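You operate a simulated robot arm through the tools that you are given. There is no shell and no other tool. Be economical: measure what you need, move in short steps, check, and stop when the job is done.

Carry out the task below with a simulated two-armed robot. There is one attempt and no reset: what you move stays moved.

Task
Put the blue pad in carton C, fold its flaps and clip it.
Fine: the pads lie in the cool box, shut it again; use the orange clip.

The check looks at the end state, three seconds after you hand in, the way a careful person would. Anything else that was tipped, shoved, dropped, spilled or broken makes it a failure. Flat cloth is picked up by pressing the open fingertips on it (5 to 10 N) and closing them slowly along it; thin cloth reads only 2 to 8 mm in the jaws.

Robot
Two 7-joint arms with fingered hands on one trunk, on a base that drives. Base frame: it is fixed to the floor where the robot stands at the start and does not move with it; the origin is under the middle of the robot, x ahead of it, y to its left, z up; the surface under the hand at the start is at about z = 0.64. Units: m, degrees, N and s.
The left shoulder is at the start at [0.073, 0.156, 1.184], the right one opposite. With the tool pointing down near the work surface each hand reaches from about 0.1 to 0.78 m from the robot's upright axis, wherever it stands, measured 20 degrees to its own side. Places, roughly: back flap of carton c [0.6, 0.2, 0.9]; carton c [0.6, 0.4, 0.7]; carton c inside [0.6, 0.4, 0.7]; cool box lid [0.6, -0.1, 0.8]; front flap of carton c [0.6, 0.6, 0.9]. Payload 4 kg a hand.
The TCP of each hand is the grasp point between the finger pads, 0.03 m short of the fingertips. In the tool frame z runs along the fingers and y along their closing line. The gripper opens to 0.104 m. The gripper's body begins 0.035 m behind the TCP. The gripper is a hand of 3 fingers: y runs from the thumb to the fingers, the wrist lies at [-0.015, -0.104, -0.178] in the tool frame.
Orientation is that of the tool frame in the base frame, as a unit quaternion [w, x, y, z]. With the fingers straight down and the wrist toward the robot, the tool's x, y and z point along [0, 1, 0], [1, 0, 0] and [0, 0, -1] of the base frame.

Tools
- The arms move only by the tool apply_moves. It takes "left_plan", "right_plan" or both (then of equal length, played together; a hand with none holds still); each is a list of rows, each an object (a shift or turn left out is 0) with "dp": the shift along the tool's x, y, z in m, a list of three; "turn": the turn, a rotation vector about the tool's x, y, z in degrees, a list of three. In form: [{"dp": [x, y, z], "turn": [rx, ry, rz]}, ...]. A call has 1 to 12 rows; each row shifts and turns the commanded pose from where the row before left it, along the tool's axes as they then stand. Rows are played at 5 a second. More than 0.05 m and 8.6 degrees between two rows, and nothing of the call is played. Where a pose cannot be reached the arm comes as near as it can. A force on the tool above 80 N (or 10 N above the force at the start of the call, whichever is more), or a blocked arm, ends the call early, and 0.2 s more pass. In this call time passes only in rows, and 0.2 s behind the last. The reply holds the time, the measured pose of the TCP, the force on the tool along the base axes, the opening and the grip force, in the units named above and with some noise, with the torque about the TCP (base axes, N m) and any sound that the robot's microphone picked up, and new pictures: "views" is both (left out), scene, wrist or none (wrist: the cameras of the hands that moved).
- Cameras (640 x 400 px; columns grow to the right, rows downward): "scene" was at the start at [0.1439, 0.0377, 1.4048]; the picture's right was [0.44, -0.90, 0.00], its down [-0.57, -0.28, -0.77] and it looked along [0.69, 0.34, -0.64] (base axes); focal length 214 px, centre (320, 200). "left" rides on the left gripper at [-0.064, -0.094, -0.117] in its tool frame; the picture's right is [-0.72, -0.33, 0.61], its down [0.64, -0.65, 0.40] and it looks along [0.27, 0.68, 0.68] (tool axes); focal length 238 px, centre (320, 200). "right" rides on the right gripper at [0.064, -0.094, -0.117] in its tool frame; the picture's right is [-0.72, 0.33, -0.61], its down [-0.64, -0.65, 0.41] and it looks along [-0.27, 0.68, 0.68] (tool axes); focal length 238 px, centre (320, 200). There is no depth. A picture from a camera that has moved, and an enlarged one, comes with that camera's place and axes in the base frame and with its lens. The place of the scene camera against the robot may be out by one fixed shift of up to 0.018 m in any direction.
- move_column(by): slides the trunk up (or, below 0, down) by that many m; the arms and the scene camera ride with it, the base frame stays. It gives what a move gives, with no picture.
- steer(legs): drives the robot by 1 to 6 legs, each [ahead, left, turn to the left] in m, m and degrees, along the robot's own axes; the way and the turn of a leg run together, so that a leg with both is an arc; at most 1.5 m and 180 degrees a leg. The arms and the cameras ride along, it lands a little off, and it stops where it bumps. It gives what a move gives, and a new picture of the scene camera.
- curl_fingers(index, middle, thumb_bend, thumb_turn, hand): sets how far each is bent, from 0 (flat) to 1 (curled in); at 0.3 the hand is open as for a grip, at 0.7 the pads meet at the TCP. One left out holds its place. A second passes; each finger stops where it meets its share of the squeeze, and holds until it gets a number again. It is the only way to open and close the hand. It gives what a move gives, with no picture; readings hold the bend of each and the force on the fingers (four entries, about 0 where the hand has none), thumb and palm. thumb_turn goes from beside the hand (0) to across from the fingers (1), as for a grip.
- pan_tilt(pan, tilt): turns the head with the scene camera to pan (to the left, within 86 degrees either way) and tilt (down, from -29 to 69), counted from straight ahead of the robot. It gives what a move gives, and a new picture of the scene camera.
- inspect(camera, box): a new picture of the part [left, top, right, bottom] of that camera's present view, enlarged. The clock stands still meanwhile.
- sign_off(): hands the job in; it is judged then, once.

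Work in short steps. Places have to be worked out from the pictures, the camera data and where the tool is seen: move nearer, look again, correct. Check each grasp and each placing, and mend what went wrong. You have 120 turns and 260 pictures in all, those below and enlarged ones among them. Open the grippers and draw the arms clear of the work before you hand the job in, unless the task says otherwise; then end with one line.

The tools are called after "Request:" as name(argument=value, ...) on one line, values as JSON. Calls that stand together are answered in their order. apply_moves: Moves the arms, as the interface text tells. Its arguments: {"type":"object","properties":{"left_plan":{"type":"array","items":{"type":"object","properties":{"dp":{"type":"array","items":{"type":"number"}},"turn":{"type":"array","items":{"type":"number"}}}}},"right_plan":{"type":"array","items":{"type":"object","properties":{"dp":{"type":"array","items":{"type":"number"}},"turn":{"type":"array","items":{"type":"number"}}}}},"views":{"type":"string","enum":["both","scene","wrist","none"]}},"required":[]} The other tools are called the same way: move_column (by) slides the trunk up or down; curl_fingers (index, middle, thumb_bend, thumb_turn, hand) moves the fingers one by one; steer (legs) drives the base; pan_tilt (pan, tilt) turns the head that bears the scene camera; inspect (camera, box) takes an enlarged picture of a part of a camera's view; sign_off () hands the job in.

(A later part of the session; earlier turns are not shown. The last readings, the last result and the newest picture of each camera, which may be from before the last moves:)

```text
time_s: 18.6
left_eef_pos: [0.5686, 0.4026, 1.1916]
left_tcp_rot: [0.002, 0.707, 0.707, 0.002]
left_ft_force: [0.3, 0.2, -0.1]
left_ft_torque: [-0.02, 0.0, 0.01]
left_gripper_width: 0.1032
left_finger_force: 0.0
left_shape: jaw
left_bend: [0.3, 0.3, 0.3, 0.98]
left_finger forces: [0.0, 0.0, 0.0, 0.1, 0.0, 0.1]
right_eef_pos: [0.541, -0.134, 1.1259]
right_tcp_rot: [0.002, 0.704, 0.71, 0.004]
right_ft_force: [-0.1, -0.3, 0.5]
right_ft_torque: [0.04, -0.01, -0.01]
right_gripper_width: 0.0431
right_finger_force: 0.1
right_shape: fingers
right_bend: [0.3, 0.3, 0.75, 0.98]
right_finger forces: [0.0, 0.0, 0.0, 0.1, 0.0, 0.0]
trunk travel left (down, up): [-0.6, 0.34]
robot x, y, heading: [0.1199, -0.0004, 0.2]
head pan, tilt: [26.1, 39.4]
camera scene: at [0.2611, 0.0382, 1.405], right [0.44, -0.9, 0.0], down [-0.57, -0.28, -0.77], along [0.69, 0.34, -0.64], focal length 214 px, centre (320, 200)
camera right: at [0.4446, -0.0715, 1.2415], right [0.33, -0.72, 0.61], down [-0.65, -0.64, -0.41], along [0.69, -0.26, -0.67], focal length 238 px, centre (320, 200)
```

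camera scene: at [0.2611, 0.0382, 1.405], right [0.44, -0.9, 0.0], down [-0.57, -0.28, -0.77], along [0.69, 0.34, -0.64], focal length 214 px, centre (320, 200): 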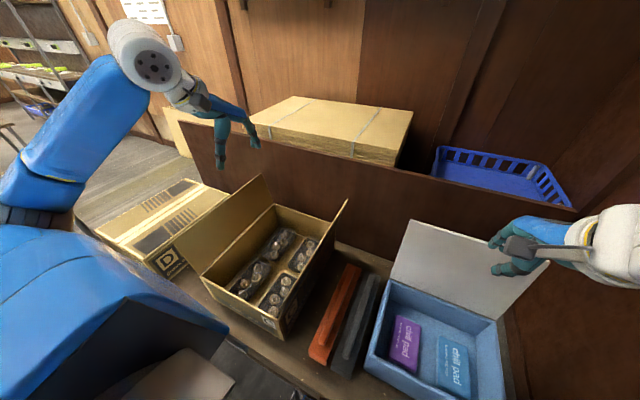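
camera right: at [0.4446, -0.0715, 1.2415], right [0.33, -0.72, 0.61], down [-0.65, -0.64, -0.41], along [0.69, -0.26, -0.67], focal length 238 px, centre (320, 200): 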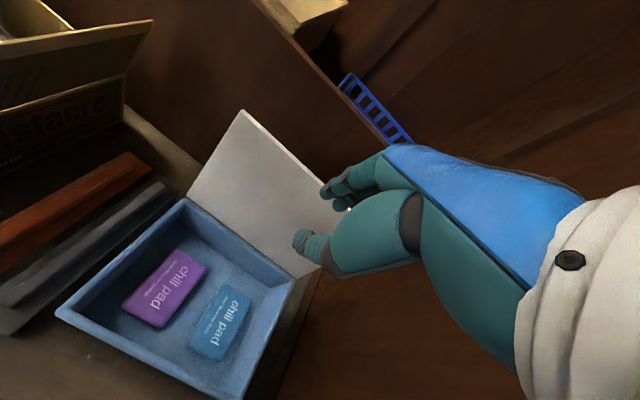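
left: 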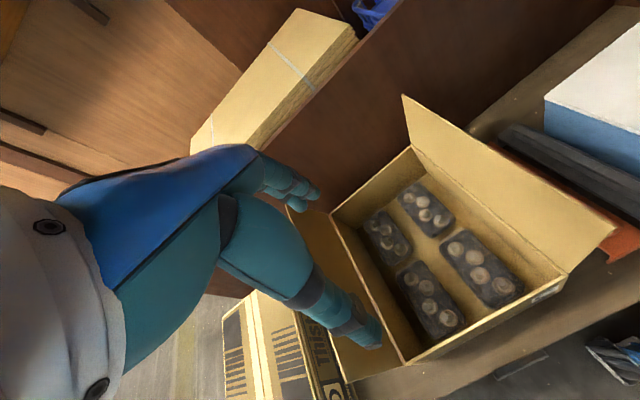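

Closer look at the pads.

Request:
inspect(camera="right", box=[50, 190, 330, 390])

Request:
inspect(camera="scene", box=[360, 270, 520, 400])

```text
2.00 times, centred on (190, 290) of right
camera zoom: at [0.4446, -0.0715, 1.2415], right [0.33, -0.72, 0.61], down [-0.65, -0.64, -0.41], along [0.69, -0.26, -0.67], focal length 477 px, centre (580, 20)
```

zoom: 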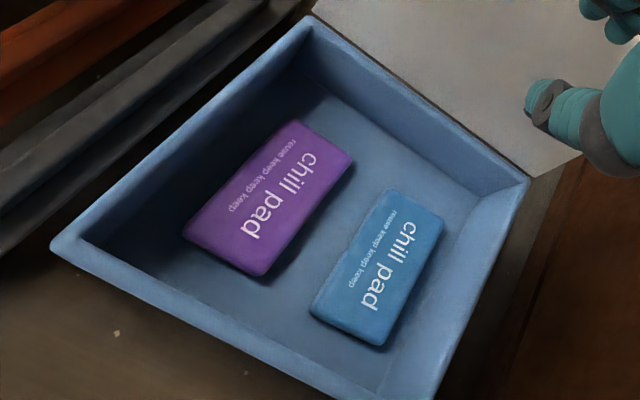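

```text
3.08 times, centred on (440, 335) of scene
camera zoom: at [0.2611, 0.0382, 1.405], right [0.44, -0.9, 0.0], down [-0.57, -0.28, -0.77], along [0.69, 0.34, -0.64], focal length 660 px, centre (-49, -215)
```

zoom: 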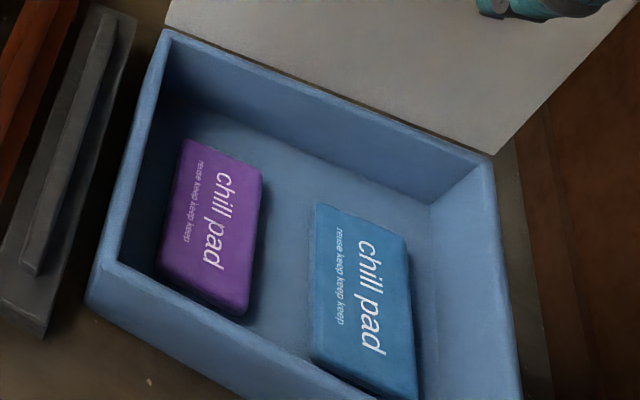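

Both pads are blocks lying along x; blue one spans x 0.495–0.618, y −0.25…−0.175, close to the box's right wall. The left hand with its wrist to the left suits that best. I back up a bit and park the right hand up and to the right.

Request:
steer(legs=[[-0.07, 0, 0]])

Request:
apply_moves(right_plan=[{"dp": [-0.03, -0.02, -0.02]}, {"dp": [-0.03, -0.02, -0.02]}, {"dp": [-0.03, -0.02, -0.02]}, {"dp": [-0.03, -0.02, -0.02]}], views="none")

Request:
pan_tilt(pan=0, tilt=45)

```text
time_s: 19.6
left_eef_pos: [0.5072, 0.4026, 1.1879]
left_tcp_rot: [-0.001, 0.708, 0.707, 0.0]
left_ft_force: [-0.4, 0.0, 0.0]
left_ft_torque: [0.04, -0.02, 0.03]
left_gripper_width: 0.1039
left_finger_force: 0.2
left_shape: jaw
left_bend: [0.3, 0.3, 0.3, 0.98]
left_finger forces: [0.1, 0.0, 0.1, 0.1, 0.0, 0.0]
right_eef_pos: [0.4784, -0.1348, 1.123]
right_tcp_rot: [-0.002, 0.704, 0.71, 0.0]
right_ft_force: [-0.3, 0.5, 0.3]
right_ft_torque: [-0.06, 0.02, 0.01]
right_gripper_width: 0.0429
right_finger_force: 0.1
right_shape: fingers
right_bend: [0.3, 0.3, 0.75, 0.98]
right_finger forces: [0.1, 0.0, 0.0, 0.0, 0.0, 0.0]
trunk travel left (down, up): [-0.6, 0.34]
robot x, y, heading: [0.0512, -0.0013, 0.2]
head pan, tilt: [26.1, 39.4]
camera scene: at [0.202, 0.0374, 1.4038], right [0.44, -0.9, 0.0], down [-0.58, -0.28, -0.77], along [0.69, 0.34, -0.64], focal length 214 px, centre (320, 200)
```

scene: 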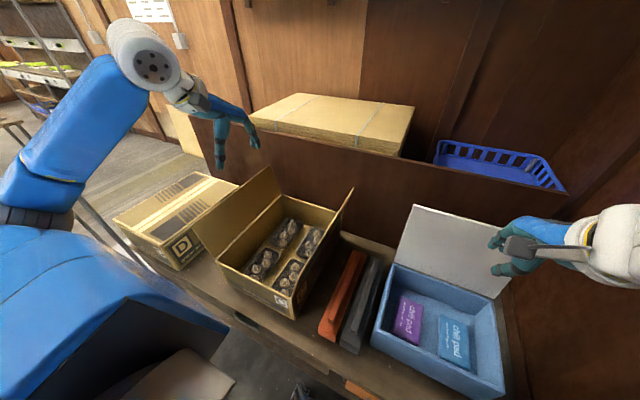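

```text
time_s: 20.6
left_eef_pos: [0.4961, 0.4025, 1.1932]
left_tcp_rot: [0.001, 0.707, 0.707, 0.002]
left_ft_force: [0.4, -0.7, 0.0]
left_ft_torque: [0.04, 0.03, 0.01]
left_gripper_width: 0.1039
left_finger_force: 0.1
left_shape: jaw
left_bend: [0.3, 0.3, 0.3, 0.98]
left_finger forces: [0.1, 0.0, 0.0, 0.0, 0.0, 0.0]
right_eef_pos: [0.4491, -0.1528, 1.1605]
right_tcp_rot: [0.001, 0.705, 0.71, 0.003]
right_ft_force: [-0.4, 0.2, 0.7]
right_ft_torque: [0.01, 0.02, -0.01]
right_gripper_width: 0.0427
right_finger_force: 0.2
right_shape: fingers
right_bend: [0.3, 0.3, 0.75, 0.98]
right_finger forces: [0.0, 0.0, 0.1, 0.1, 0.0, 0.1]
right hand out of reach, approached as far as the arm can: row 1, 2, 3, 4
trunk travel left (down, up): [-0.6, 0.34]
robot x, y, heading: [0.0505, -0.0023, 0.1]
head pan, tilt: [26.1, 39.4]
```

```text
time_s: 21.5
left_eef_pos: [0.4981, 0.4023, 1.1933]
left_tcp_rot: [0.001, 0.708, 0.706, 0.002]
left_ft_force: [-0.2, 0.2, -0.3]
left_ft_torque: [-0.01, 0.02, -0.02]
left_gripper_width: 0.1037
left_finger_force: 0.0
left_shape: jaw
left_bend: [0.3, 0.3, 0.3, 0.98]
left_finger forces: [0.0, 0.0, 0.0, 0.1, 0.0, 0.0]
right_eef_pos: [0.4509, -0.152, 1.1606]
right_tcp_rot: [0.001, 0.705, 0.709, 0.003]
right_ft_force: [-0.3, 0.0, 1.3]
right_ft_torque: [0.0, 0.01, -0.01]
right_gripper_width: 0.0428
right_finger_force: 0.1
right_shape: fingers
right_bend: [0.3, 0.3, 0.75, 0.98]
right_finger forces: [0.0, 0.0, 0.1, 0.1, 0.1, 0.0]
trunk travel left (down, up): [-0.6, 0.34]
robot x, y, heading: [0.0516, -0.0018, -0.0]
head pan, tilt: [0.0, 45.0]
camera scene: at [0.1981, -0.0008, 1.3967], right [0.0, -1.0, 0.0], down [-0.71, 0.0, -0.71], along [0.71, 0.0, -0.71], focal length 214 px, centre (320, 200)
```

scene: 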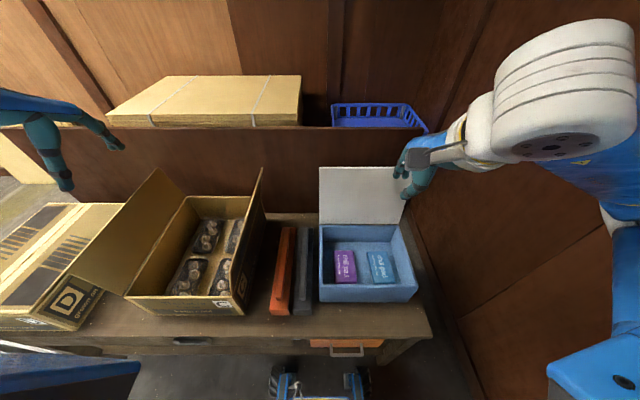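

Clear view now: the wall is on the right. I tuck the right hand back toward the robot.

Request:
apply_moves(right_plan=[{"dp": [-0.02, -0.035, 0.0]}, {"dp": [-0.02, -0.035, 0.0]}, {"dp": [-0.02, -0.035, 0.02]}, {"dp": [-0.02, -0.035, 0.02]}, {"dp": [-0.02, -0.02, 0.02]}], left_plan=[{"dp": [-0.03, 0.01, 0.0]}, {"dp": [-0.03, 0.01, 0.0]}, {"dp": [-0.03, 0.01, 0.0]}, {"dp": [-0.03, 0.01, 0.0]}, {"dp": [-0.03, 0.01, 0.0]}], views="scene")

```text
time_s: 22.7
left_eef_pos: [0.5506, 0.2507, 1.1924]
left_tcp_rot: [0.0, 0.707, 0.707, 0.003]
left_ft_force: [0.5, 0.8, 0.0]
left_ft_torque: [-0.03, 0.01, -0.01]
left_gripper_width: 0.1037
left_finger_force: 0.1
left_shape: jaw
left_bend: [0.3, 0.3, 0.3, 0.98]
left_finger forces: [0.0, 0.1, 0.0, 0.1, 0.1, 0.0]
right_eef_pos: [0.4529, -0.1543, 1.158]
right_tcp_rot: [0.0, 0.704, 0.71, 0.003]
right_ft_force: [-0.4, 0.3, -0.3]
right_ft_torque: [0.01, 0.03, 0.0]
right_gripper_width: 0.0427
right_finger_force: 0.1
right_shape: fingers
right_bend: [0.3, 0.3, 0.75, 0.98]
right_finger forces: [0.0, 0.0, 0.0, 0.0, 0.0, 0.0]
right hand out of reach, approached as far as the arm can: row 1, 2, 3, 4, 5
trunk travel left (down, up): [-0.6, 0.34]
robot x, y, heading: [0.0481, 0.0036, 0.0]
head pan, tilt: [0.0, 45.0]
camera scene: at [0.2, -0.0027, 1.3965], right [0.0, -1.0, 0.0], down [-0.71, 0.0, -0.7], along [0.7, 0.0, -0.71], focal length 214 px, centre (320, 200)
```

scene: 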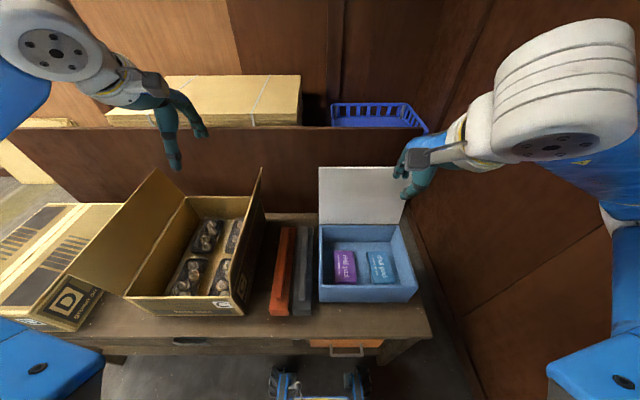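

The right arm is stuck at a joint limit there. I move it ahead/down to regain mobility.

Request:
apply_moves(right_plan=[{"dp": [0.0, 0.03, 0.02]}, {"dp": [0.0, 0.03, 0.02]}, {"dp": [0.0, 0.03, 0.02]}], views="scene")

```text
time_s: 23.5
left_eef_pos: [0.5501, 0.2503, 1.1914]
left_tcp_rot: [-0.001, 0.708, 0.706, 0.002]
left_ft_force: [-0.4, 0.1, 0.4]
left_ft_torque: [-0.01, -0.01, 0.03]
left_gripper_width: 0.1035
left_finger_force: 0.0
left_shape: jaw
left_bend: [0.3, 0.3, 0.3, 0.98]
left_finger forces: [0.0, 0.1, 0.0, 0.1, 0.0, 0.0]
right_eef_pos: [0.5428, -0.1528, 1.0998]
right_tcp_rot: [0.001, 0.704, 0.71, 0.003]
right_ft_force: [1.2, -0.1, 0.8]
right_ft_torque: [0.0, 0.0, 0.02]
right_gripper_width: 0.0429
right_finger_force: 0.1
right_shape: fingers
right_bend: [0.3, 0.3, 0.75, 0.98]
right_finger forces: [0.0, 0.1, 0.1, 0.1, 0.1, 0.0]
trunk travel left (down, up): [-0.6, 0.34]
robot x, y, heading: [0.0474, -0.003, 0.0]
head pan, tilt: [0.0, 45.0]
camera scene: at [0.1991, -0.0018, 1.3966], right [0.0, -1.0, 0.0], down [-0.71, 0.0, -0.7], along [0.7, 0.0, -0.71], focal length 214 px, centre (320, 200)
```

scene: 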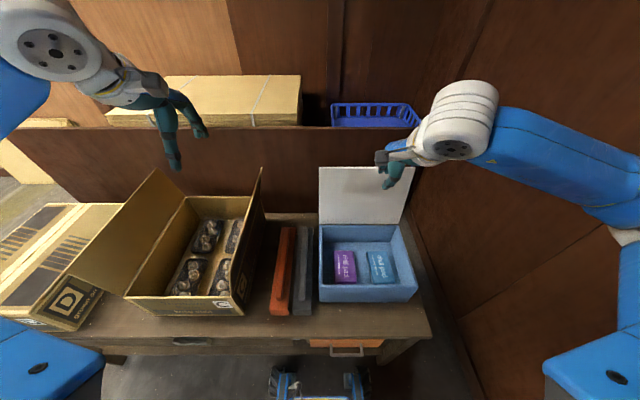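

Mobile again. I test whether the right hand can yaw so its closing line lies along y (wrist to the right).

Request:
apply_moves(right_plan=[{"turn": [0, 0, -8.5]}, {"turn": [0, 0, -8.5]}, {"turn": [0, 0, -8.5]}, {"turn": [0, 0, -8.5]}, {"turn": [0, 0, -8.5]}, {"turn": [0, 0, -8.5]}, {"turn": [0, 0, -8.5]}, {"turn": [0, 0, -8.5]}, {"turn": [0, 0, -8.5]}, {"turn": [0, 0, -8.5]}, {"turn": [0, 0, -5]}], views="both")

```text
time_s: 25.9
left_eef_pos: [0.5478, 0.2521, 1.1913]
left_tcp_rot: [0.001, 0.708, 0.706, 0.003]
left_ft_force: [-0.4, 0.1, -0.6]
left_ft_torque: [0.02, 0.02, 0.0]
left_gripper_width: 0.1036
left_finger_force: 0.1
left_shape: jaw
left_bend: [0.3, 0.3, 0.3, 0.98]
left_finger forces: [0.0, 0.0, 0.0, 0.1, 0.0, 0.0]
right_eef_pos: [0.5417, -0.1524, 1.1006]
right_tcp_rot: [0.002, 0.331, 0.944, 0.002]
right_ft_force: [-0.5, -0.2, -0.7]
right_ft_torque: [0.02, 0.01, 0.0]
right_gripper_width: 0.0426
right_finger_force: 0.0
right_shape: fingers
right_bend: [0.3, 0.3, 0.75, 0.98]
right_finger forces: [0.1, 0.0, 0.0, 0.0, 0.1, 0.0]
right hand out of reach, approached as far as the arm can: row 7, 8, 9, 10, 11
trunk travel left (down, up): [-0.6, 0.34]
robot x, y, heading: [0.0511, -0.002, 0.0]
head pan, tilt: [0.0, 45.0]
camera scene: at [0.1982, -0.0017, 1.3967], right [0.0, -1.0, 0.0], down [-0.71, 0.0, -0.71], along [0.71, 0.0, -0.71], focal length 214 px, centre (320, 200)
camera right: at [0.4321, -0.1877, 1.2175], right [0.76, -0.2, 0.62], down [0.1, -0.91, -0.41], along [0.64, 0.37, -0.67], focal length 238 px, centre (320, 200)
```

scene: 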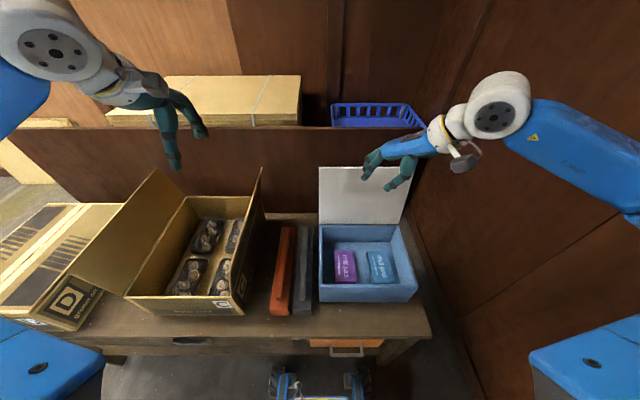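
right: 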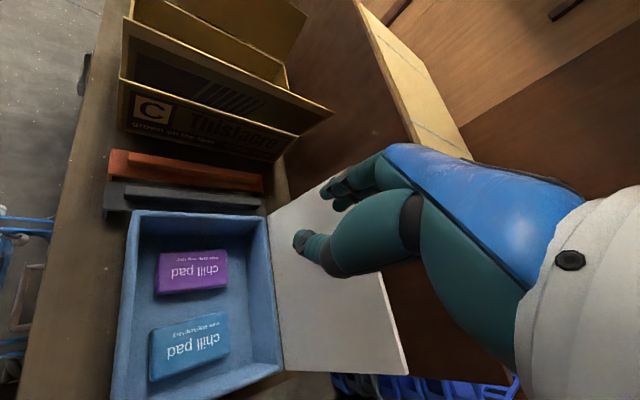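

Yaw reached 51° at this height. I lower over the blue pad and try the rest of the yaw there.

Request:
apply_moves(right_plan=[{"dp": [-0.0125, -0.0093, 0.04]}, {"dp": [-0.0125, -0.0093, 0.04]}, {"dp": [-0.0125, -0.0093, 0.04]}, {"dp": [-0.0125, -0.0093, 0.04]}, {"turn": [0, 0, -8]}, {"turn": [0, 0, -8]}, {"turn": [0, 0, -8]}, {"turn": [0, 0, -8]}, {"turn": [0, 0, -6]}], views="both")

```text
time_s: 27.9
left_eef_pos: [0.5499, 0.251, 1.1926]
left_tcp_rot: [0.001, 0.707, 0.707, 0.002]
left_ft_force: [-0.2, 0.3, 0.2]
left_ft_torque: [-0.04, 0.0, -0.02]
left_gripper_width: 0.1034
left_finger_force: 0.0
left_shape: jaw
left_bend: [0.3, 0.3, 0.3, 0.98]
left_finger forces: [0.0, 0.0, 0.1, 0.0, 0.1, 0.0]
right_eef_pos: [0.5166, -0.1079, 1.1058]
right_tcp_rot: [0.003, 0.263, 0.965, 0.002]
right_ft_force: [1.2, 0.3, -0.7]
right_ft_torque: [0.0, -0.02, 0.0]
right_gripper_width: 0.0426
right_finger_force: 0.0
right_shape: fingers
right_bend: [0.3, 0.3, 0.75, 0.98]
right_finger forces: [0.0, 0.1, 0.1, 0.0, 0.1, 0.0]
right hand out of reach, approached as far as the arm can: row 1, 2, 3, 4, 5, 6, 7, 8, 9
trunk travel left (down, up): [-0.6, 0.34]
robot x, y, heading: [0.0482, 0.0018, 0.2]
head pan, tilt: [0.0, 45.0]
camera scene: at [0.1985, -0.0016, 1.3966], right [0.0, -1.0, 0.0], down [-0.71, 0.0, -0.71], along [0.71, 0.0, -0.71], focal length 214 px, centre (320, 200)
camera right: at [0.4116, -0.1569, 1.2223], right [0.78, -0.09, 0.62], down [0.22, -0.89, -0.41], along [0.58, 0.45, -0.67], focal length 238 px, centre (320, 200)
```

scene: 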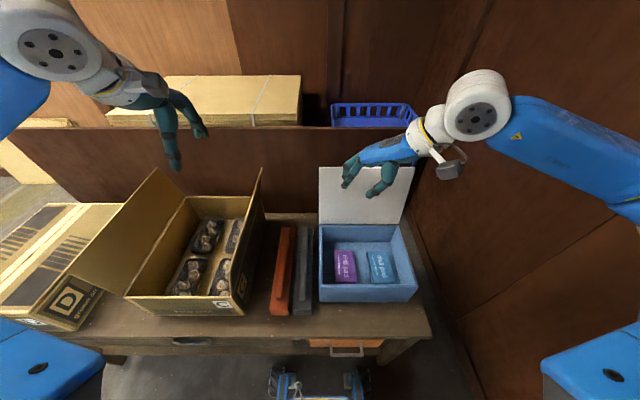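
right: 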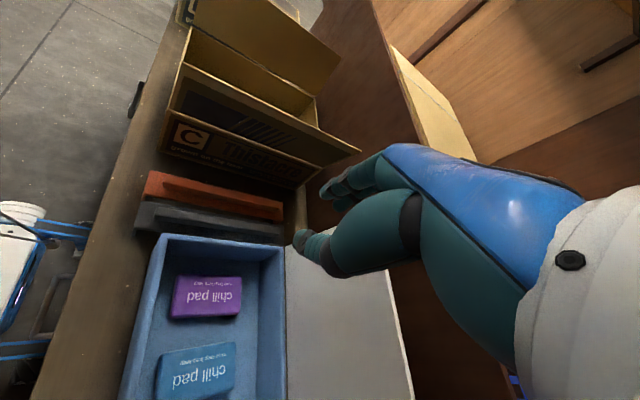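

The wrist can't; but turning the robot about 40° right makes the left hand's natural inward yaw suffice (the wall is well off at y≈−0.75). First I undo the right yaw.

Request:
apply_moves(right_plan=[{"turn": [0, 0, 8.4]}, {"turn": [0, 0, 8.4]}, {"turn": [0, 0, 8.4]}, {"turn": [0, 0, 8.4]}, {"turn": [0, 0, 8.4]}, {"turn": [0, 0, 8.4]}, {"turn": [0, 0, 8.4]}], views="none")

Request:
steer(legs=[[-0.05, 0, 0], [0, 0, -40]])

```text
time_s: 29.5
left_eef_pos: [0.5493, 0.2526, 1.1917]
left_tcp_rot: [0.001, 0.708, 0.706, 0.003]
left_ft_force: [-0.4, 0.2, -0.7]
left_ft_torque: [-0.01, 0.0, 0.02]
left_gripper_width: 0.1038
left_finger_force: 0.0
left_shape: jaw
left_bend: [0.3, 0.3, 0.3, 0.98]
left_finger forces: [0.0, 0.1, 0.1, 0.0, 0.0, 0.0]
right_eef_pos: [0.514, -0.1047, 1.1058]
right_tcp_rot: [0.001, 0.705, 0.709, 0.002]
right_ft_force: [0.2, 0.1, -0.4]
right_ft_torque: [-0.03, -0.03, -0.01]
right_gripper_width: 0.0431
right_finger_force: 0.0
right_shape: fingers
right_bend: [0.3, 0.3, 0.75, 0.98]
right_finger forces: [0.0, 0.0, 0.1, 0.0, 0.0, 0.0]
trunk travel left (down, up): [-0.6, 0.34]
robot x, y, heading: [0.0491, 0.0004, -0.1]
head pan, tilt: [0.0, 45.0]
```

```text
time_s: 32.2
left_eef_pos: [0.5452, -0.1255, 1.1922]
left_tcp_rot: [0.001, 0.905, 0.425, 0.002]
left_ft_force: [0.0, 0.4, -0.5]
left_ft_torque: [-0.02, 0.01, 0.0]
left_gripper_width: 0.1037
left_finger_force: 0.1
left_shape: jaw
left_bend: [0.3, 0.3, 0.3, 0.98]
left_finger forces: [0.0, 0.0, 0.1, 0.0, 0.0, 0.0]
right_eef_pos: [0.291, -0.3783, 1.1055]
right_tcp_rot: [0.001, 0.903, 0.43, 0.001]
right_ft_force: [-0.2, 0.3, 0.1]
right_ft_torque: [0.01, -0.01, 0.05]
right_gripper_width: 0.0432
right_finger_force: 0.1
right_shape: fingers
right_bend: [0.3, 0.3, 0.75, 0.98]
right_finger forces: [0.1, 0.1, 0.0, 0.0, 0.1, 0.0]
trunk travel left (down, up): [-0.6, 0.34]
robot x, y, heading: [0.0016, -0.0039, -39.8]
head pan, tilt: [0.0, 45.0]
camera scene: at [0.1188, -0.0871, 1.3966], right [-0.64, -0.77, 0.0], down [-0.55, 0.45, -0.71], along [0.54, -0.45, -0.71], focal length 214 px, centre (320, 200)
```

scene: 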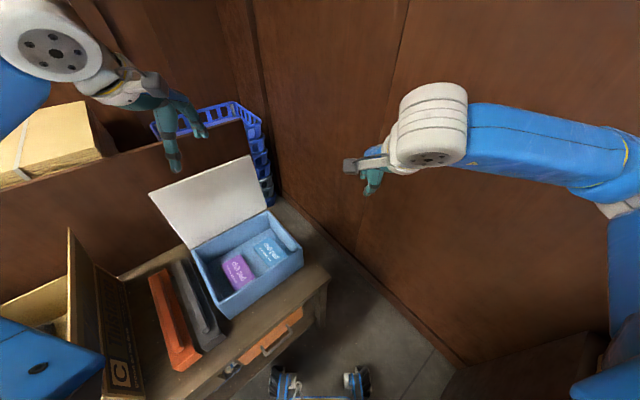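

Now yaw the left hand the remaining 50° (closing line along y, wrist left).

Request:
apply_moves(left_plan=[{"turn": [0, 0, 8.4]}, {"turn": [0, 0, 8.4]}, {"turn": [0, 0, 8.4]}, {"turn": [0, 0, 8.4]}, {"turn": [0, 0, 8.4]}, {"turn": [0, 0, 8.2]}], views="both")

```text
time_s: 33.6
left_eef_pos: [0.5434, -0.1237, 1.1926]
left_tcp_rot: [0.001, 1.0, 0.0, 0.002]
left_ft_force: [-0.2, 0.2, -0.1]
left_ft_torque: [-0.01, 0.01, 0.0]
left_gripper_width: 0.1037
left_finger_force: 0.1
left_shape: jaw
left_bend: [0.3, 0.3, 0.3, 0.98]
left_finger forces: [0.0, 0.1, 0.0, 0.1, 0.0, 0.0]
right_eef_pos: [0.2901, -0.3781, 1.107]
right_tcp_rot: [0.002, 0.903, 0.429, 0.003]
right_ft_force: [0.3, 0.3, -0.2]
right_ft_torque: [0.02, 0.0, -0.01]
right_gripper_width: 0.0429
right_finger_force: 0.1
right_shape: fingers
right_bend: [0.3, 0.3, 0.75, 0.98]
right_finger forces: [0.0, 0.0, 0.0, 0.1, 0.1, 0.0]
trunk travel left (down, up): [-0.6, 0.34]
robot x, y, heading: [-0.0037, -0.0012, -39.7]
head pan, tilt: [0.0, 45.0]
camera scene: at [0.1189, -0.0875, 1.3966], right [-0.64, -0.77, 0.0], down [-0.55, 0.45, -0.7], along [0.54, -0.45, -0.71], focal length 214 px, centre (320, 200)
camera left: at [0.4798, -0.0297, 1.3083], right [-0.72, 0.33, -0.62], down [0.64, 0.65, -0.4], along [0.27, -0.69, -0.68], focal length 238 px, centre (320, 200)
```

scene: 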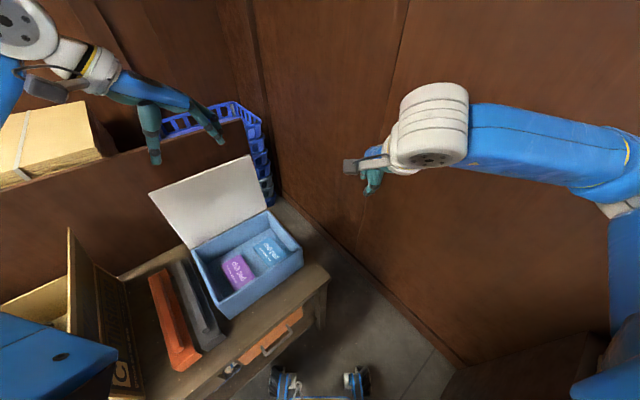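
left: 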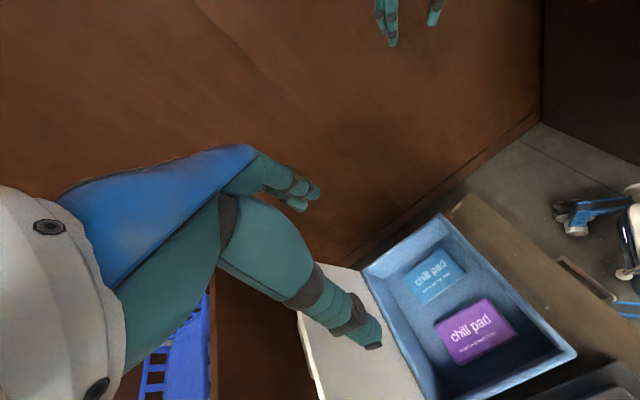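

It reaches. Now move above the blue pad at (0.557, −0.213).

Request:
apply_moves(left_plan=[{"dp": [0.0045, 0.03, 0.03]}, {"dp": [0.0045, 0.03, 0.03]}, {"dp": [0.0045, 0.029, 0.03]}, {"dp": [0, 0, 0.045]}, {"dp": [0, 0, 0.045]}, {"dp": [0, 0, 0.045]}, {"dp": [0, 0, 0.045]}, {"dp": [0, 0, 0.045]}], views="both")

```text
time_s: 35.4
left_eef_pos: [0.5593, -0.2138, 0.8764]
left_tcp_rot: [0.001, 1.0, 0.001, 0.004]
left_ft_force: [-0.3, -0.6, -0.5]
left_ft_torque: [0.0, 0.0, 0.01]
left_gripper_width: 0.1039
left_finger_force: 0.0
left_shape: jaw
left_bend: [0.3, 0.3, 0.3, 0.98]
left_finger forces: [0.0, 0.0, 0.0, 0.1, 0.1, 0.1]
right_eef_pos: [0.2894, -0.3771, 1.1073]
right_tcp_rot: [0.003, 0.903, 0.43, 0.002]
right_ft_force: [-0.4, 0.0, -0.4]
right_ft_torque: [0.0, -0.01, -0.02]
right_gripper_width: 0.0424
right_finger_force: 0.1
right_shape: fingers
right_bend: [0.3, 0.3, 0.75, 0.98]
right_finger forces: [0.1, 0.0, 0.0, 0.0, 0.1, 0.1]
trunk travel left (down, up): [-0.6, 0.34]
robot x, y, heading: [0.0042, 0.0002, -39.6]
head pan, tilt: [0.0, 45.0]
camera scene: at [0.1187, -0.0874, 1.3966], right [-0.64, -0.77, 0.0], down [-0.55, 0.45, -0.71], along [0.54, -0.45, -0.71], focal length 214 px, centre (320, 200)
camera left: at [0.4953, -0.1195, 0.9931], right [-0.72, 0.32, -0.62], down [0.64, 0.65, -0.4], along [0.27, -0.68, -0.68], focal length 238 px, centre (320, 200)
```

scene: 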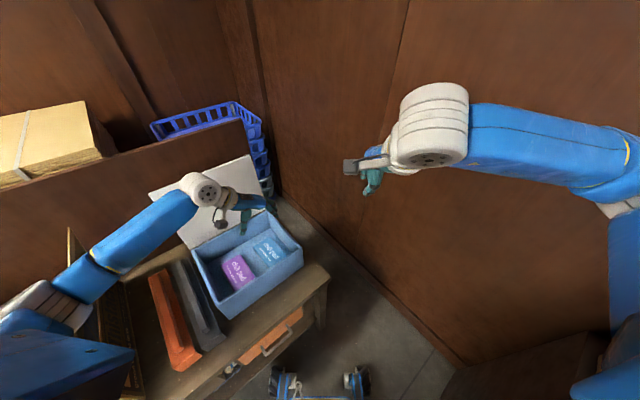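
left: 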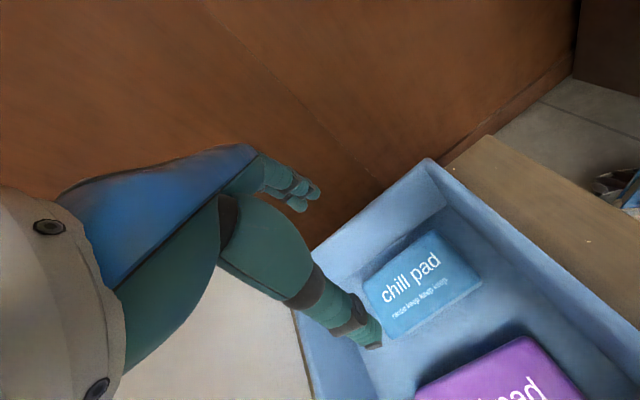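

Elbow stays clear of the carton. Refined pad: x 0.494–0.618, y −0.25…−0.18, wall inner face ≈ −0.28. Pre-close the hand slightly and descend to 0.71.

Request:
curl_fingers(hand="left", index=0.35, middle=0.35, thumb_bend=0.35)

Request:
apply_moves(left_plan=[{"dp": [-0.003, 0.001, 0.04]}, {"dp": [0, 0, 0.04]}, {"dp": [0, 0, 0.04]}, {"dp": [0, 0, 0.03]}], views="both")

```text
time_s: 36.4
left_eef_pos: [0.5591, -0.2136, 0.877]
left_tcp_rot: [0.001, 1.0, 0.002, 0.003]
left_ft_force: [0.4, 0.7, -0.7]
left_ft_torque: [-0.04, 0.01, 0.02]
left_gripper_width: 0.0913
left_finger_force: 0.2
left_shape: fingers
left_bend: [0.35, 0.35, 0.35, 0.98]
left_finger forces: [0.0, 0.0, 0.0, 0.0, 0.1, 0.1]
right_eef_pos: [0.2895, -0.377, 1.1064]
right_tcp_rot: [0.002, 0.903, 0.43, 0.003]
right_ft_force: [0.1, 0.1, -0.5]
right_ft_torque: [0.03, -0.03, 0.0]
right_gripper_width: 0.0428
right_finger_force: 0.1
right_shape: fingers
right_bend: [0.3, 0.3, 0.75, 0.98]
right_finger forces: [0.1, 0.0, 0.0, 0.0, 0.1, 0.1]
trunk travel left (down, up): [-0.6, 0.34]
robot x, y, heading: [-0.0006, 0.0006, -39.5]
head pan, tilt: [0.0, 45.0]
```

```text
time_s: 37.3
left_eef_pos: [0.5696, -0.2365, 0.7966]
left_tcp_rot: [0.025, 0.999, 0.0, 0.03]
left_ft_force: [0.8, 0.1, 0.3]
left_ft_torque: [-0.03, 0.05, -0.01]
left_gripper_width: 0.0909
left_finger_force: 0.1
left_shape: fingers
left_bend: [0.35, 0.35, 0.35, 0.98]
left_finger forces: [0.0, 0.0, 0.1, 0.0, 0.1, 0.0]
right_eef_pos: [0.2798, -0.3845, 1.1098]
right_tcp_rot: [0.003, 0.904, 0.428, 0.008]
right_ft_force: [0.5, 1.2, 0.4]
right_ft_torque: [-0.03, 0.03, 0.01]
right_gripper_width: 0.0431
right_finger_force: 0.1
right_shape: fingers
right_bend: [0.3, 0.3, 0.75, 0.98]
right_finger forces: [0.0, 0.0, 0.0, 0.0, 0.1, 0.1]
trunk travel left (down, up): [-0.6, 0.34]
robot x, y, heading: [0.0049, -0.0032, -39.7]
head pan, tilt: [0.0, 45.0]
stopped in row 4 (left hand): the force on the tool passed its limit at 90 N (the readings are from after the stop); the commanded pose is now the measured one
camera scene: at [0.1053, -0.1027, 1.398], right [-0.64, -0.77, -0.01], down [-0.54, 0.46, -0.71], along [0.55, -0.45, -0.71], focal length 214 px, centre (320, 200)
camera left: at [0.4991, -0.1369, 0.9032], right [-0.68, 0.3, -0.67], down [0.67, 0.63, -0.4], along [0.31, -0.72, -0.63], focal length 238 px, centre (320, 200)
```

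scene: 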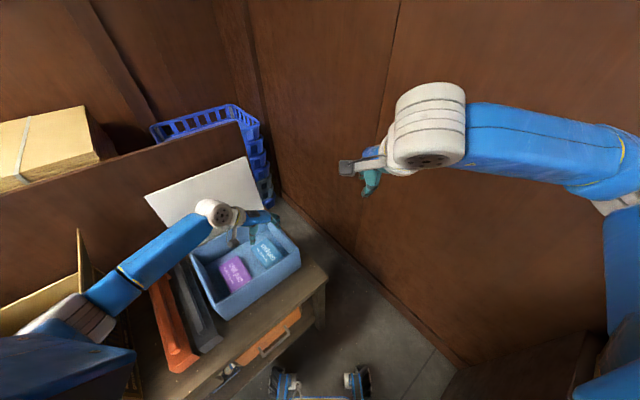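
left: 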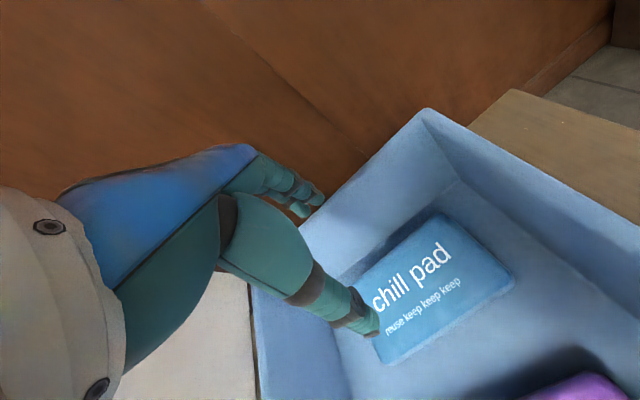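

Something stopped the descent at 90 N – most likely the outward-bulging fingers on the box's right rim. I raise the hand, straighten it, and will instead drag the pad leftward with closed fingertips first.

Request:
apply_moves(left_plan=[{"dp": [0, -0.005, -0.04]}, {"dp": [-0.013, -0.016, -0.04], "turn": [2.87, -3.44, 0]}], views="none")

Request:
curl_fingers(hand="left", index=0.68, middle=0.68, thumb_bend=0.68)

Request:
inspect(camera="left", box=[160, 120, 560, 370])

Request:
inspect(camera="scene", box=[0, 180, 340, 390])

```text
time_s: 37.9
left_eef_pos: [0.5612, -0.1939, 0.8574]
left_tcp_rot: [0.005, 1.0, 0.002, -0.016]
left_ft_force: [0.7, 1.0, -1.6]
left_ft_torque: [-0.05, 0.02, 0.01]
left_gripper_width: 0.0908
left_finger_force: 0.0
left_shape: fingers
left_bend: [0.35, 0.35, 0.35, 0.98]
left_finger forces: [0.0, 0.0, 0.1, 0.0, 0.0, 0.0]
right_eef_pos: [0.2987, -0.364, 1.1077]
right_tcp_rot: [0.006, 0.903, 0.43, -0.001]
right_ft_force: [0.7, 0.6, 0.2]
right_ft_torque: [-0.07, 0.02, -0.04]
right_gripper_width: 0.0428
right_finger_force: 0.1
right_shape: fingers
right_bend: [0.3, 0.3, 0.75, 0.98]
right_finger forces: [0.0, 0.0, 0.1, 0.0, 0.0, 0.1]
trunk travel left (down, up): [-0.6, 0.34]
robot x, y, heading: [-0.0008, -0.0005, -39.9]
head pan, tilt: [0.0, 45.0]
```

```text
time_s: 38.9
left_eef_pos: [0.5523, -0.207, 0.8619]
left_tcp_rot: [0.0, 1.0, -0.001, -0.01]
left_ft_force: [0.6, -0.2, -1.2]
left_ft_torque: [0.04, -0.01, -0.02]
left_gripper_width: 0.0066
left_finger_force: 0.0
left_shape: fingers
left_bend: [0.68, 0.68, 0.68, 0.98]
left_finger forces: [0.0, 0.0, 0.0, 0.0, 0.0, 0.1]
right_eef_pos: [0.2861, -0.3794, 1.107]
right_tcp_rot: [0.004, 0.904, 0.428, 0.003]
right_ft_force: [-0.3, -0.4, -0.6]
right_ft_torque: [0.01, 0.0, 0.02]
right_gripper_width: 0.0429
right_finger_force: 0.0
right_shape: fingers
right_bend: [0.3, 0.3, 0.75, 0.98]
right_finger forces: [0.0, 0.1, 0.0, 0.1, 0.0, 0.1]
trunk travel left (down, up): [-0.6, 0.34]
robot x, y, heading: [0.0033, -0.004, -39.6]
head pan, tilt: [0.0, 45.0]
```

```text
1.60 times, centred on (360, 245) of left
camera zoom: at [0.4911, -0.1127, 0.9803], right [-0.73, 0.33, -0.6], down [0.63, 0.65, -0.42], along [0.26, -0.68, -0.68], focal length 381 px, centre (256, 128)
```

zoom: 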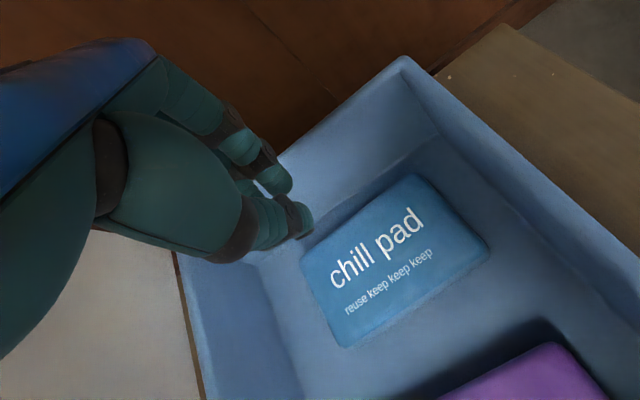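

```text
1.88 times, centred on (170, 285) of scene
camera zoom: at [0.1182, -0.0907, 1.3967], right [-0.64, -0.77, 0.0], down [-0.54, 0.45, -0.71], along [0.54, -0.45, -0.71], focal length 404 px, centre (602, 40)
```

zoom: 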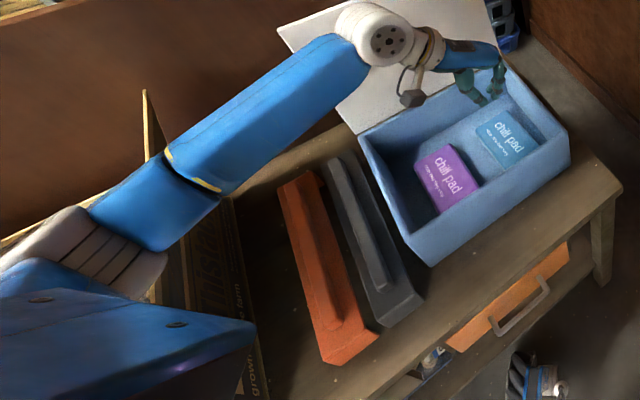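

The pad is centred at about (0.555, −0.21). Lower the closed fingertips onto it carefully.

Request:
apply_moves(left_plan=[{"dp": [0.003, -0.001, 0.04], "turn": [0, 1.1, 0]}, {"dp": [0, 0, 0.04]}, {"dp": [0, 0, 0.04]}, {"dp": [0, 0, 0.01]}, {"dp": [0, 0, 0.007]}], views="wrist")

```text
time_s: 40.1
left_eef_pos: [0.5551, -0.205, 0.725]
left_tcp_rot: [0.0, 1.0, 0.0, -0.001]
left_ft_force: [0.0, -0.6, 0.5]
left_ft_torque: [-0.01, 0.01, 0.02]
left_gripper_width: 0.0064
left_finger_force: 0.2
left_shape: fingers
left_bend: [0.68, 0.68, 0.68, 0.98]
left_finger forces: [0.0, 0.1, 0.1, 0.0, 0.1, 0.0]
right_eef_pos: [0.2866, -0.3787, 1.107]
right_tcp_rot: [0.004, 0.904, 0.428, 0.002]
right_ft_force: [0.0, 0.5, -0.5]
right_ft_torque: [-0.02, 0.01, -0.01]
right_gripper_width: 0.0423
right_finger_force: 0.0
right_shape: fingers
right_bend: [0.3, 0.3, 0.75, 0.98]
right_finger forces: [0.1, 0.0, 0.1, 0.0, 0.0, 0.1]
trunk travel left (down, up): [-0.6, 0.34]
robot x, y, heading: [0.0003, -0.0011, -39.9]
head pan, tilt: [0.0, 45.0]
camera left: at [0.4919, -0.1105, 0.8412], right [-0.72, 0.33, -0.61], down [0.64, 0.65, -0.41], along [0.27, -0.68, -0.68], focal length 238 px, centre (320, 200)
```

left: 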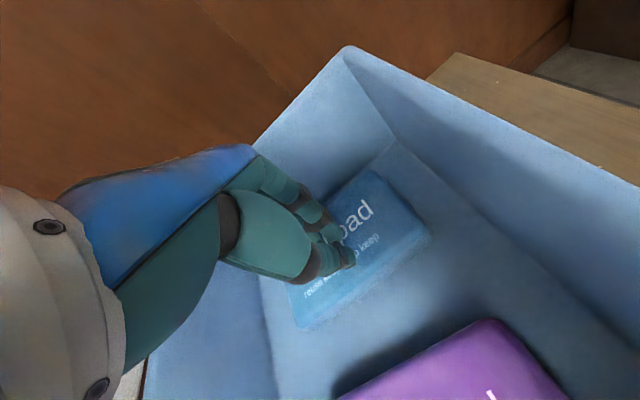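

No contact at 0.725. Continue down in small steps.

Request:
apply_moves(left_plan=[{"dp": [0, 0, 0.007]}, {"dp": [0, 0, 0.007]}, {"dp": [0, 0, 0.006]}], views="wrist")

```text
time_s: 40.9
left_eef_pos: [0.5545, -0.2049, 0.7175]
left_tcp_rot: [0.008, 1.0, 0.002, 0.006]
left_ft_force: [3.2, 8.6, 56.9]
left_ft_torque: [1.04, 0.35, -0.08]
left_gripper_width: 0.0056
left_finger_force: 28.0
left_shape: fingers
left_bend: [0.68, 0.68, 0.7, 0.99]
left_finger forces: [3.3, 0.1, 0.1, 0.1, 53.9, 0.0]
right_eef_pos: [0.2801, -0.3733, 1.1136]
right_tcp_rot: [0.007, 0.903, 0.429, 0.006]
right_ft_force: [-0.1, 0.2, -0.7]
right_ft_torque: [0.01, -0.02, 0.0]
right_gripper_width: 0.0429
right_finger_force: 0.0
right_shape: fingers
right_bend: [0.3, 0.3, 0.75, 0.98]
right_finger forces: [0.1, 0.0, 0.1, 0.1, 0.0, 0.0]
trunk travel left (down, up): [-0.6, 0.34]
robot x, y, heading: [-0.0025, -0.0009, -39.5]
head pan, tilt: [0.0, 45.0]
camera left: at [0.4893, -0.1093, 0.8315], right [-0.71, 0.31, -0.63], down [0.64, 0.65, -0.41], along [0.28, -0.69, -0.66], focal length 238 px, centre (320, 200)
```

left: 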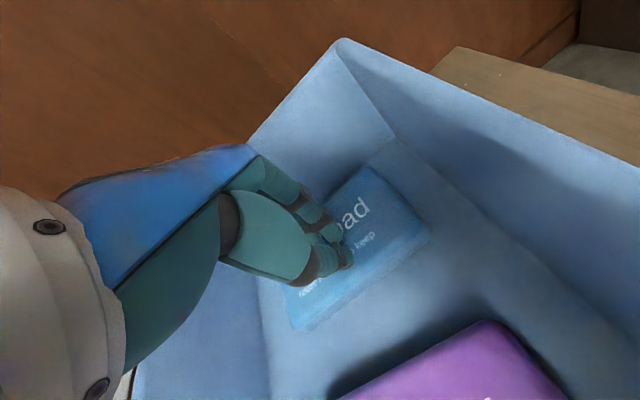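

Contact reached (57 N, thumb tip). Ease up to a light press and drag the pad 3 cm to the left.

Request:
apply_moves(left_plan=[{"dp": [0, 0, -0.007]}, {"dp": [0, -0.01, 0]}, {"dp": [0, -0.01, 0]}, {"dp": [0, -0.01, 0]}], views="wrist")

```text
time_s: 41.9
left_eef_pos: [0.557, -0.1874, 0.7178]
left_tcp_rot: [-0.003, 1.0, -0.003, 0.005]
left_ft_force: [-0.3, -2.1, 6.7]
left_ft_torque: [-0.12, 0.02, 0.0]
left_gripper_width: 0.0072
left_finger_force: 2.4
left_shape: fingers
left_bend: [0.67, 0.68, 0.68, 0.98]
left_finger forces: [5.0, 0.0, 0.0, 0.1, 0.0, 0.0]
right_eef_pos: [0.2851, -0.3903, 1.1041]
right_tcp_rot: [-0.002, 0.904, 0.428, 0.007]
right_ft_force: [-0.1, -0.4, -0.4]
right_ft_torque: [-0.01, -0.01, 0.01]
right_gripper_width: 0.0429
right_finger_force: 0.0
right_shape: fingers
right_bend: [0.3, 0.3, 0.75, 0.98]
right_finger forces: [0.0, 0.0, 0.0, 0.0, 0.0, 0.0]
trunk travel left (down, up): [-0.6, 0.34]
robot x, y, heading: [0.0041, -0.0055, -39.9]
head pan, tilt: [0.0, 45.0]
camera left: at [0.4932, -0.0937, 0.8346], right [-0.71, 0.33, -0.62], down [0.65, 0.65, -0.39], along [0.27, -0.68, -0.68], focal length 238 px, centre (320, 200)
```

left: 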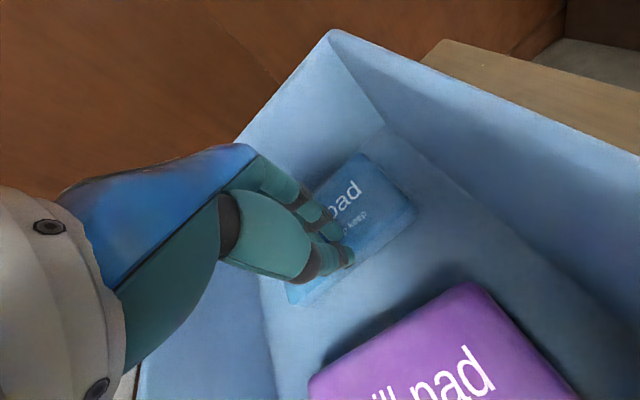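

The fingertips slid over the pad. I retry with a firmer press starting further right on the pad.

Request:
apply_moves(left_plan=[{"dp": [0, 0, -0.012]}, {"dp": [0, 0.035, 0]}, {"dp": [0, 0, 0.012]}, {"dp": [0, 0, 0.007]}, {"dp": [0, -0.01, 0.0]}, {"dp": [0, -0.01, 0]}, {"dp": [0, -0.01, 0]}, {"dp": [0, -0.01, 0]}], views="wrist")

```text
time_s: 43.7
left_eef_pos: [0.5571, -0.1854, 0.7187]
left_tcp_rot: [0.003, 1.0, -0.003, 0.011]
left_ft_force: [-6.0, -8.8, 27.3]
left_ft_torque: [-0.97, 0.57, -0.03]
left_gripper_width: 0.0175
left_finger_force: 14.3
left_shape: fingers
left_bend: [0.59, 0.68, 0.68, 0.98]
left_finger forces: [27.5, 0.1, 0.0, 0.1, 0.0, 0.0]
right_eef_pos: [0.2821, -0.3912, 1.1066]
right_tcp_rot: [0.0, 0.904, 0.428, 0.008]
right_ft_force: [-0.3, 0.2, 0.5]
right_ft_torque: [0.0, 0.0, -0.04]
right_gripper_width: 0.043
right_finger_force: 0.0
right_shape: fingers
right_bend: [0.3, 0.3, 0.75, 0.98]
right_finger forces: [0.0, 0.0, 0.0, 0.1, 0.1, 0.1]
trunk travel left (down, up): [-0.6, 0.34]
robot x, y, heading: [-0.0034, -0.0027, -39.6]
head pan, tilt: [0.0, 45.0]
camera left: at [0.4917, -0.0915, 0.8338], right [-0.7, 0.33, -0.63], down [0.65, 0.64, -0.4], along [0.28, -0.69, -0.67], focal length 238 px, centre (320, 200)
```

left: 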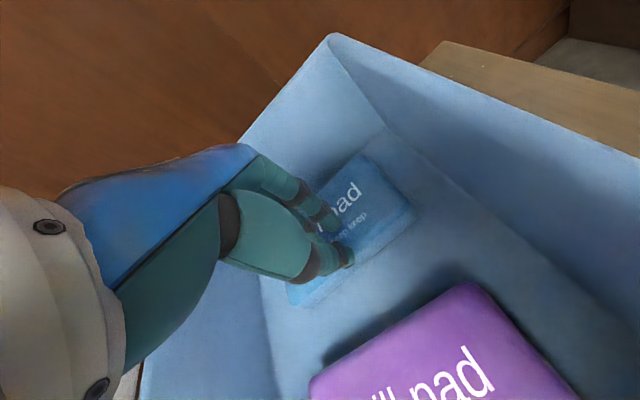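

The pad didn't move (friction too low). I lift, open to a narrow width and look closely for a careful straddle of the pad.

Request:
apply_moves(left_plan=[{"dp": [0, 0, -0.03]}, {"dp": [0, 0.028, -0.045]}], views="none")

Request:
curl_fingers(hand="left", index=0.39, middle=0.39, thumb_bend=0.39)

Request:
inspect(camera="left", box=[220, 120, 540, 320])

```text
refused: row 2 steps farther than a row can; nothing moved
```

```text
time_s: 44.7
left_eef_pos: [0.5574, -0.1847, 0.7165]
left_tcp_rot: [0.001, 1.0, -0.001, 0.01]
left_ft_force: [2.5, 5.4, 17.0]
left_ft_torque: [-0.53, -0.17, 0.12]
left_gripper_width: 0.079
left_finger_force: 8.8
left_shape: fingers
left_bend: [0.4, 0.42, 0.39, 0.98]
left_finger forces: [3.3, 13.6, 0.0, 0.1, 0.0, 0.1]
right_eef_pos: [0.2813, -0.3903, 1.1046]
right_tcp_rot: [-0.002, 0.903, 0.429, 0.008]
right_ft_force: [-0.7, 0.3, -0.5]
right_ft_torque: [-0.01, -0.03, -0.04]
right_gripper_width: 0.0427
right_finger_force: 0.1
right_shape: fingers
right_bend: [0.3, 0.3, 0.75, 0.98]
right_finger forces: [0.0, 0.0, 0.0, 0.0, 0.0, 0.0]
trunk travel left (down, up): [-0.6, 0.34]
robot x, y, heading: [0.0019, -0.0002, -39.8]
head pan, tilt: [0.0, 45.0]
```

```text
2.00 times, centred on (380, 220) of left
camera zoom: at [0.4923, -0.09, 0.8318], right [-0.71, 0.33, -0.63], down [0.65, 0.65, -0.39], along [0.28, -0.69, -0.67], focal length 477 px, centre (200, 160)
```

zoom: 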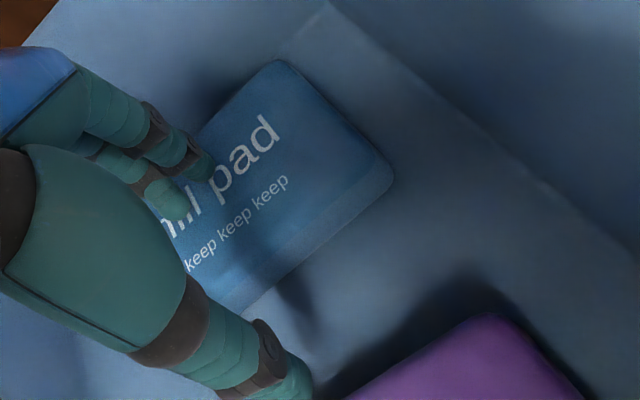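

Pad top at z≈0.69, y −0.249…−0.174 (centre −0.2115). I lift, set opening ≈0.086 and recentre.

Request:
apply_moves(left_plan=[{"dp": [0, 0, -0.04]}, {"dp": [-0.001, 0.027, -0.03]}], views="none")

Request:
curl_fingers(hand="left", index=0.37, middle=0.37, thumb_bend=0.37)

Request:
inspect(camera="left", box=[220, 120, 540, 320])

```text
time_s: 45.3
left_eef_pos: [0.5612, -0.1852, 0.7685]
left_tcp_rot: [0.002, 1.0, 0.003, -0.007]
left_ft_force: [-0.1, 0.4, 0.3]
left_ft_torque: [-0.05, 0.01, 0.01]
left_gripper_width: 0.0802
left_finger_force: 0.0
left_shape: fingers
left_bend: [0.39, 0.39, 0.39, 0.98]
left_finger forces: [0.0, 0.1, 0.0, 0.0, 0.0, 0.0]
right_eef_pos: [0.2996, -0.3677, 1.1073]
right_tcp_rot: [0.006, 0.903, 0.43, -0.002]
right_ft_force: [0.9, 0.4, 0.4]
right_ft_torque: [-0.06, 0.06, -0.01]
right_gripper_width: 0.0425
right_finger_force: 0.1
right_shape: fingers
right_bend: [0.3, 0.3, 0.75, 0.98]
right_finger forces: [0.0, 0.0, 0.1, 0.0, 0.0, 0.0]
trunk travel left (down, up): [-0.6, 0.34]
robot x, y, heading: [0.0026, 0.0004, -39.6]
head pan, tilt: [0.0, 45.0]
```

```text
time_s: 46.3
left_eef_pos: [0.5531, -0.1976, 0.7764]
left_tcp_rot: [0.001, 1.0, -0.001, -0.001]
left_ft_force: [-0.1, -0.2, -0.3]
left_ft_torque: [0.0, -0.03, 0.01]
left_gripper_width: 0.0851
left_finger_force: 0.1
left_shape: fingers
left_bend: [0.37, 0.37, 0.37, 0.98]
left_finger forces: [0.1, 0.0, 0.0, 0.1, 0.0, 0.1]
right_eef_pos: [0.2851, -0.3803, 1.1074]
right_tcp_rot: [0.004, 0.904, 0.428, 0.003]
right_ft_force: [-0.7, -0.3, -0.4]
right_ft_torque: [0.0, -0.01, 0.02]
right_gripper_width: 0.043
right_finger_force: 0.0
right_shape: fingers
right_bend: [0.3, 0.3, 0.75, 0.98]
right_finger forces: [0.0, 0.0, 0.0, 0.0, 0.0, 0.1]
trunk travel left (down, up): [-0.6, 0.34]
robot x, y, heading: [0.0023, -0.0035, -39.8]
head pan, tilt: [0.0, 45.0]
```

```text
2.00 times, centred on (380, 220) of left
camera zoom: at [0.4891, -0.1036, 0.8929], right [-0.72, 0.33, -0.61], down [0.64, 0.65, -0.4], along [0.27, -0.68, -0.68], focal length 477 px, centre (200, 160)
```

zoom: 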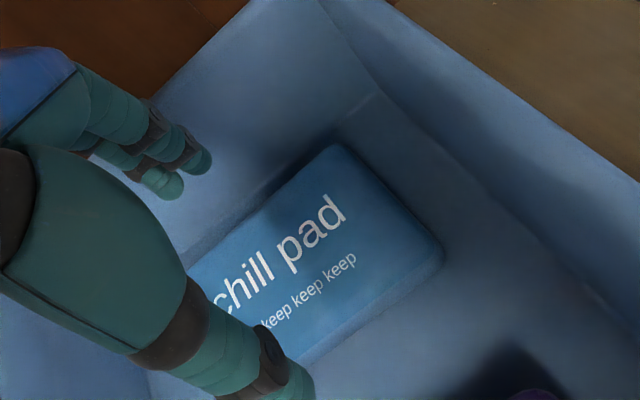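

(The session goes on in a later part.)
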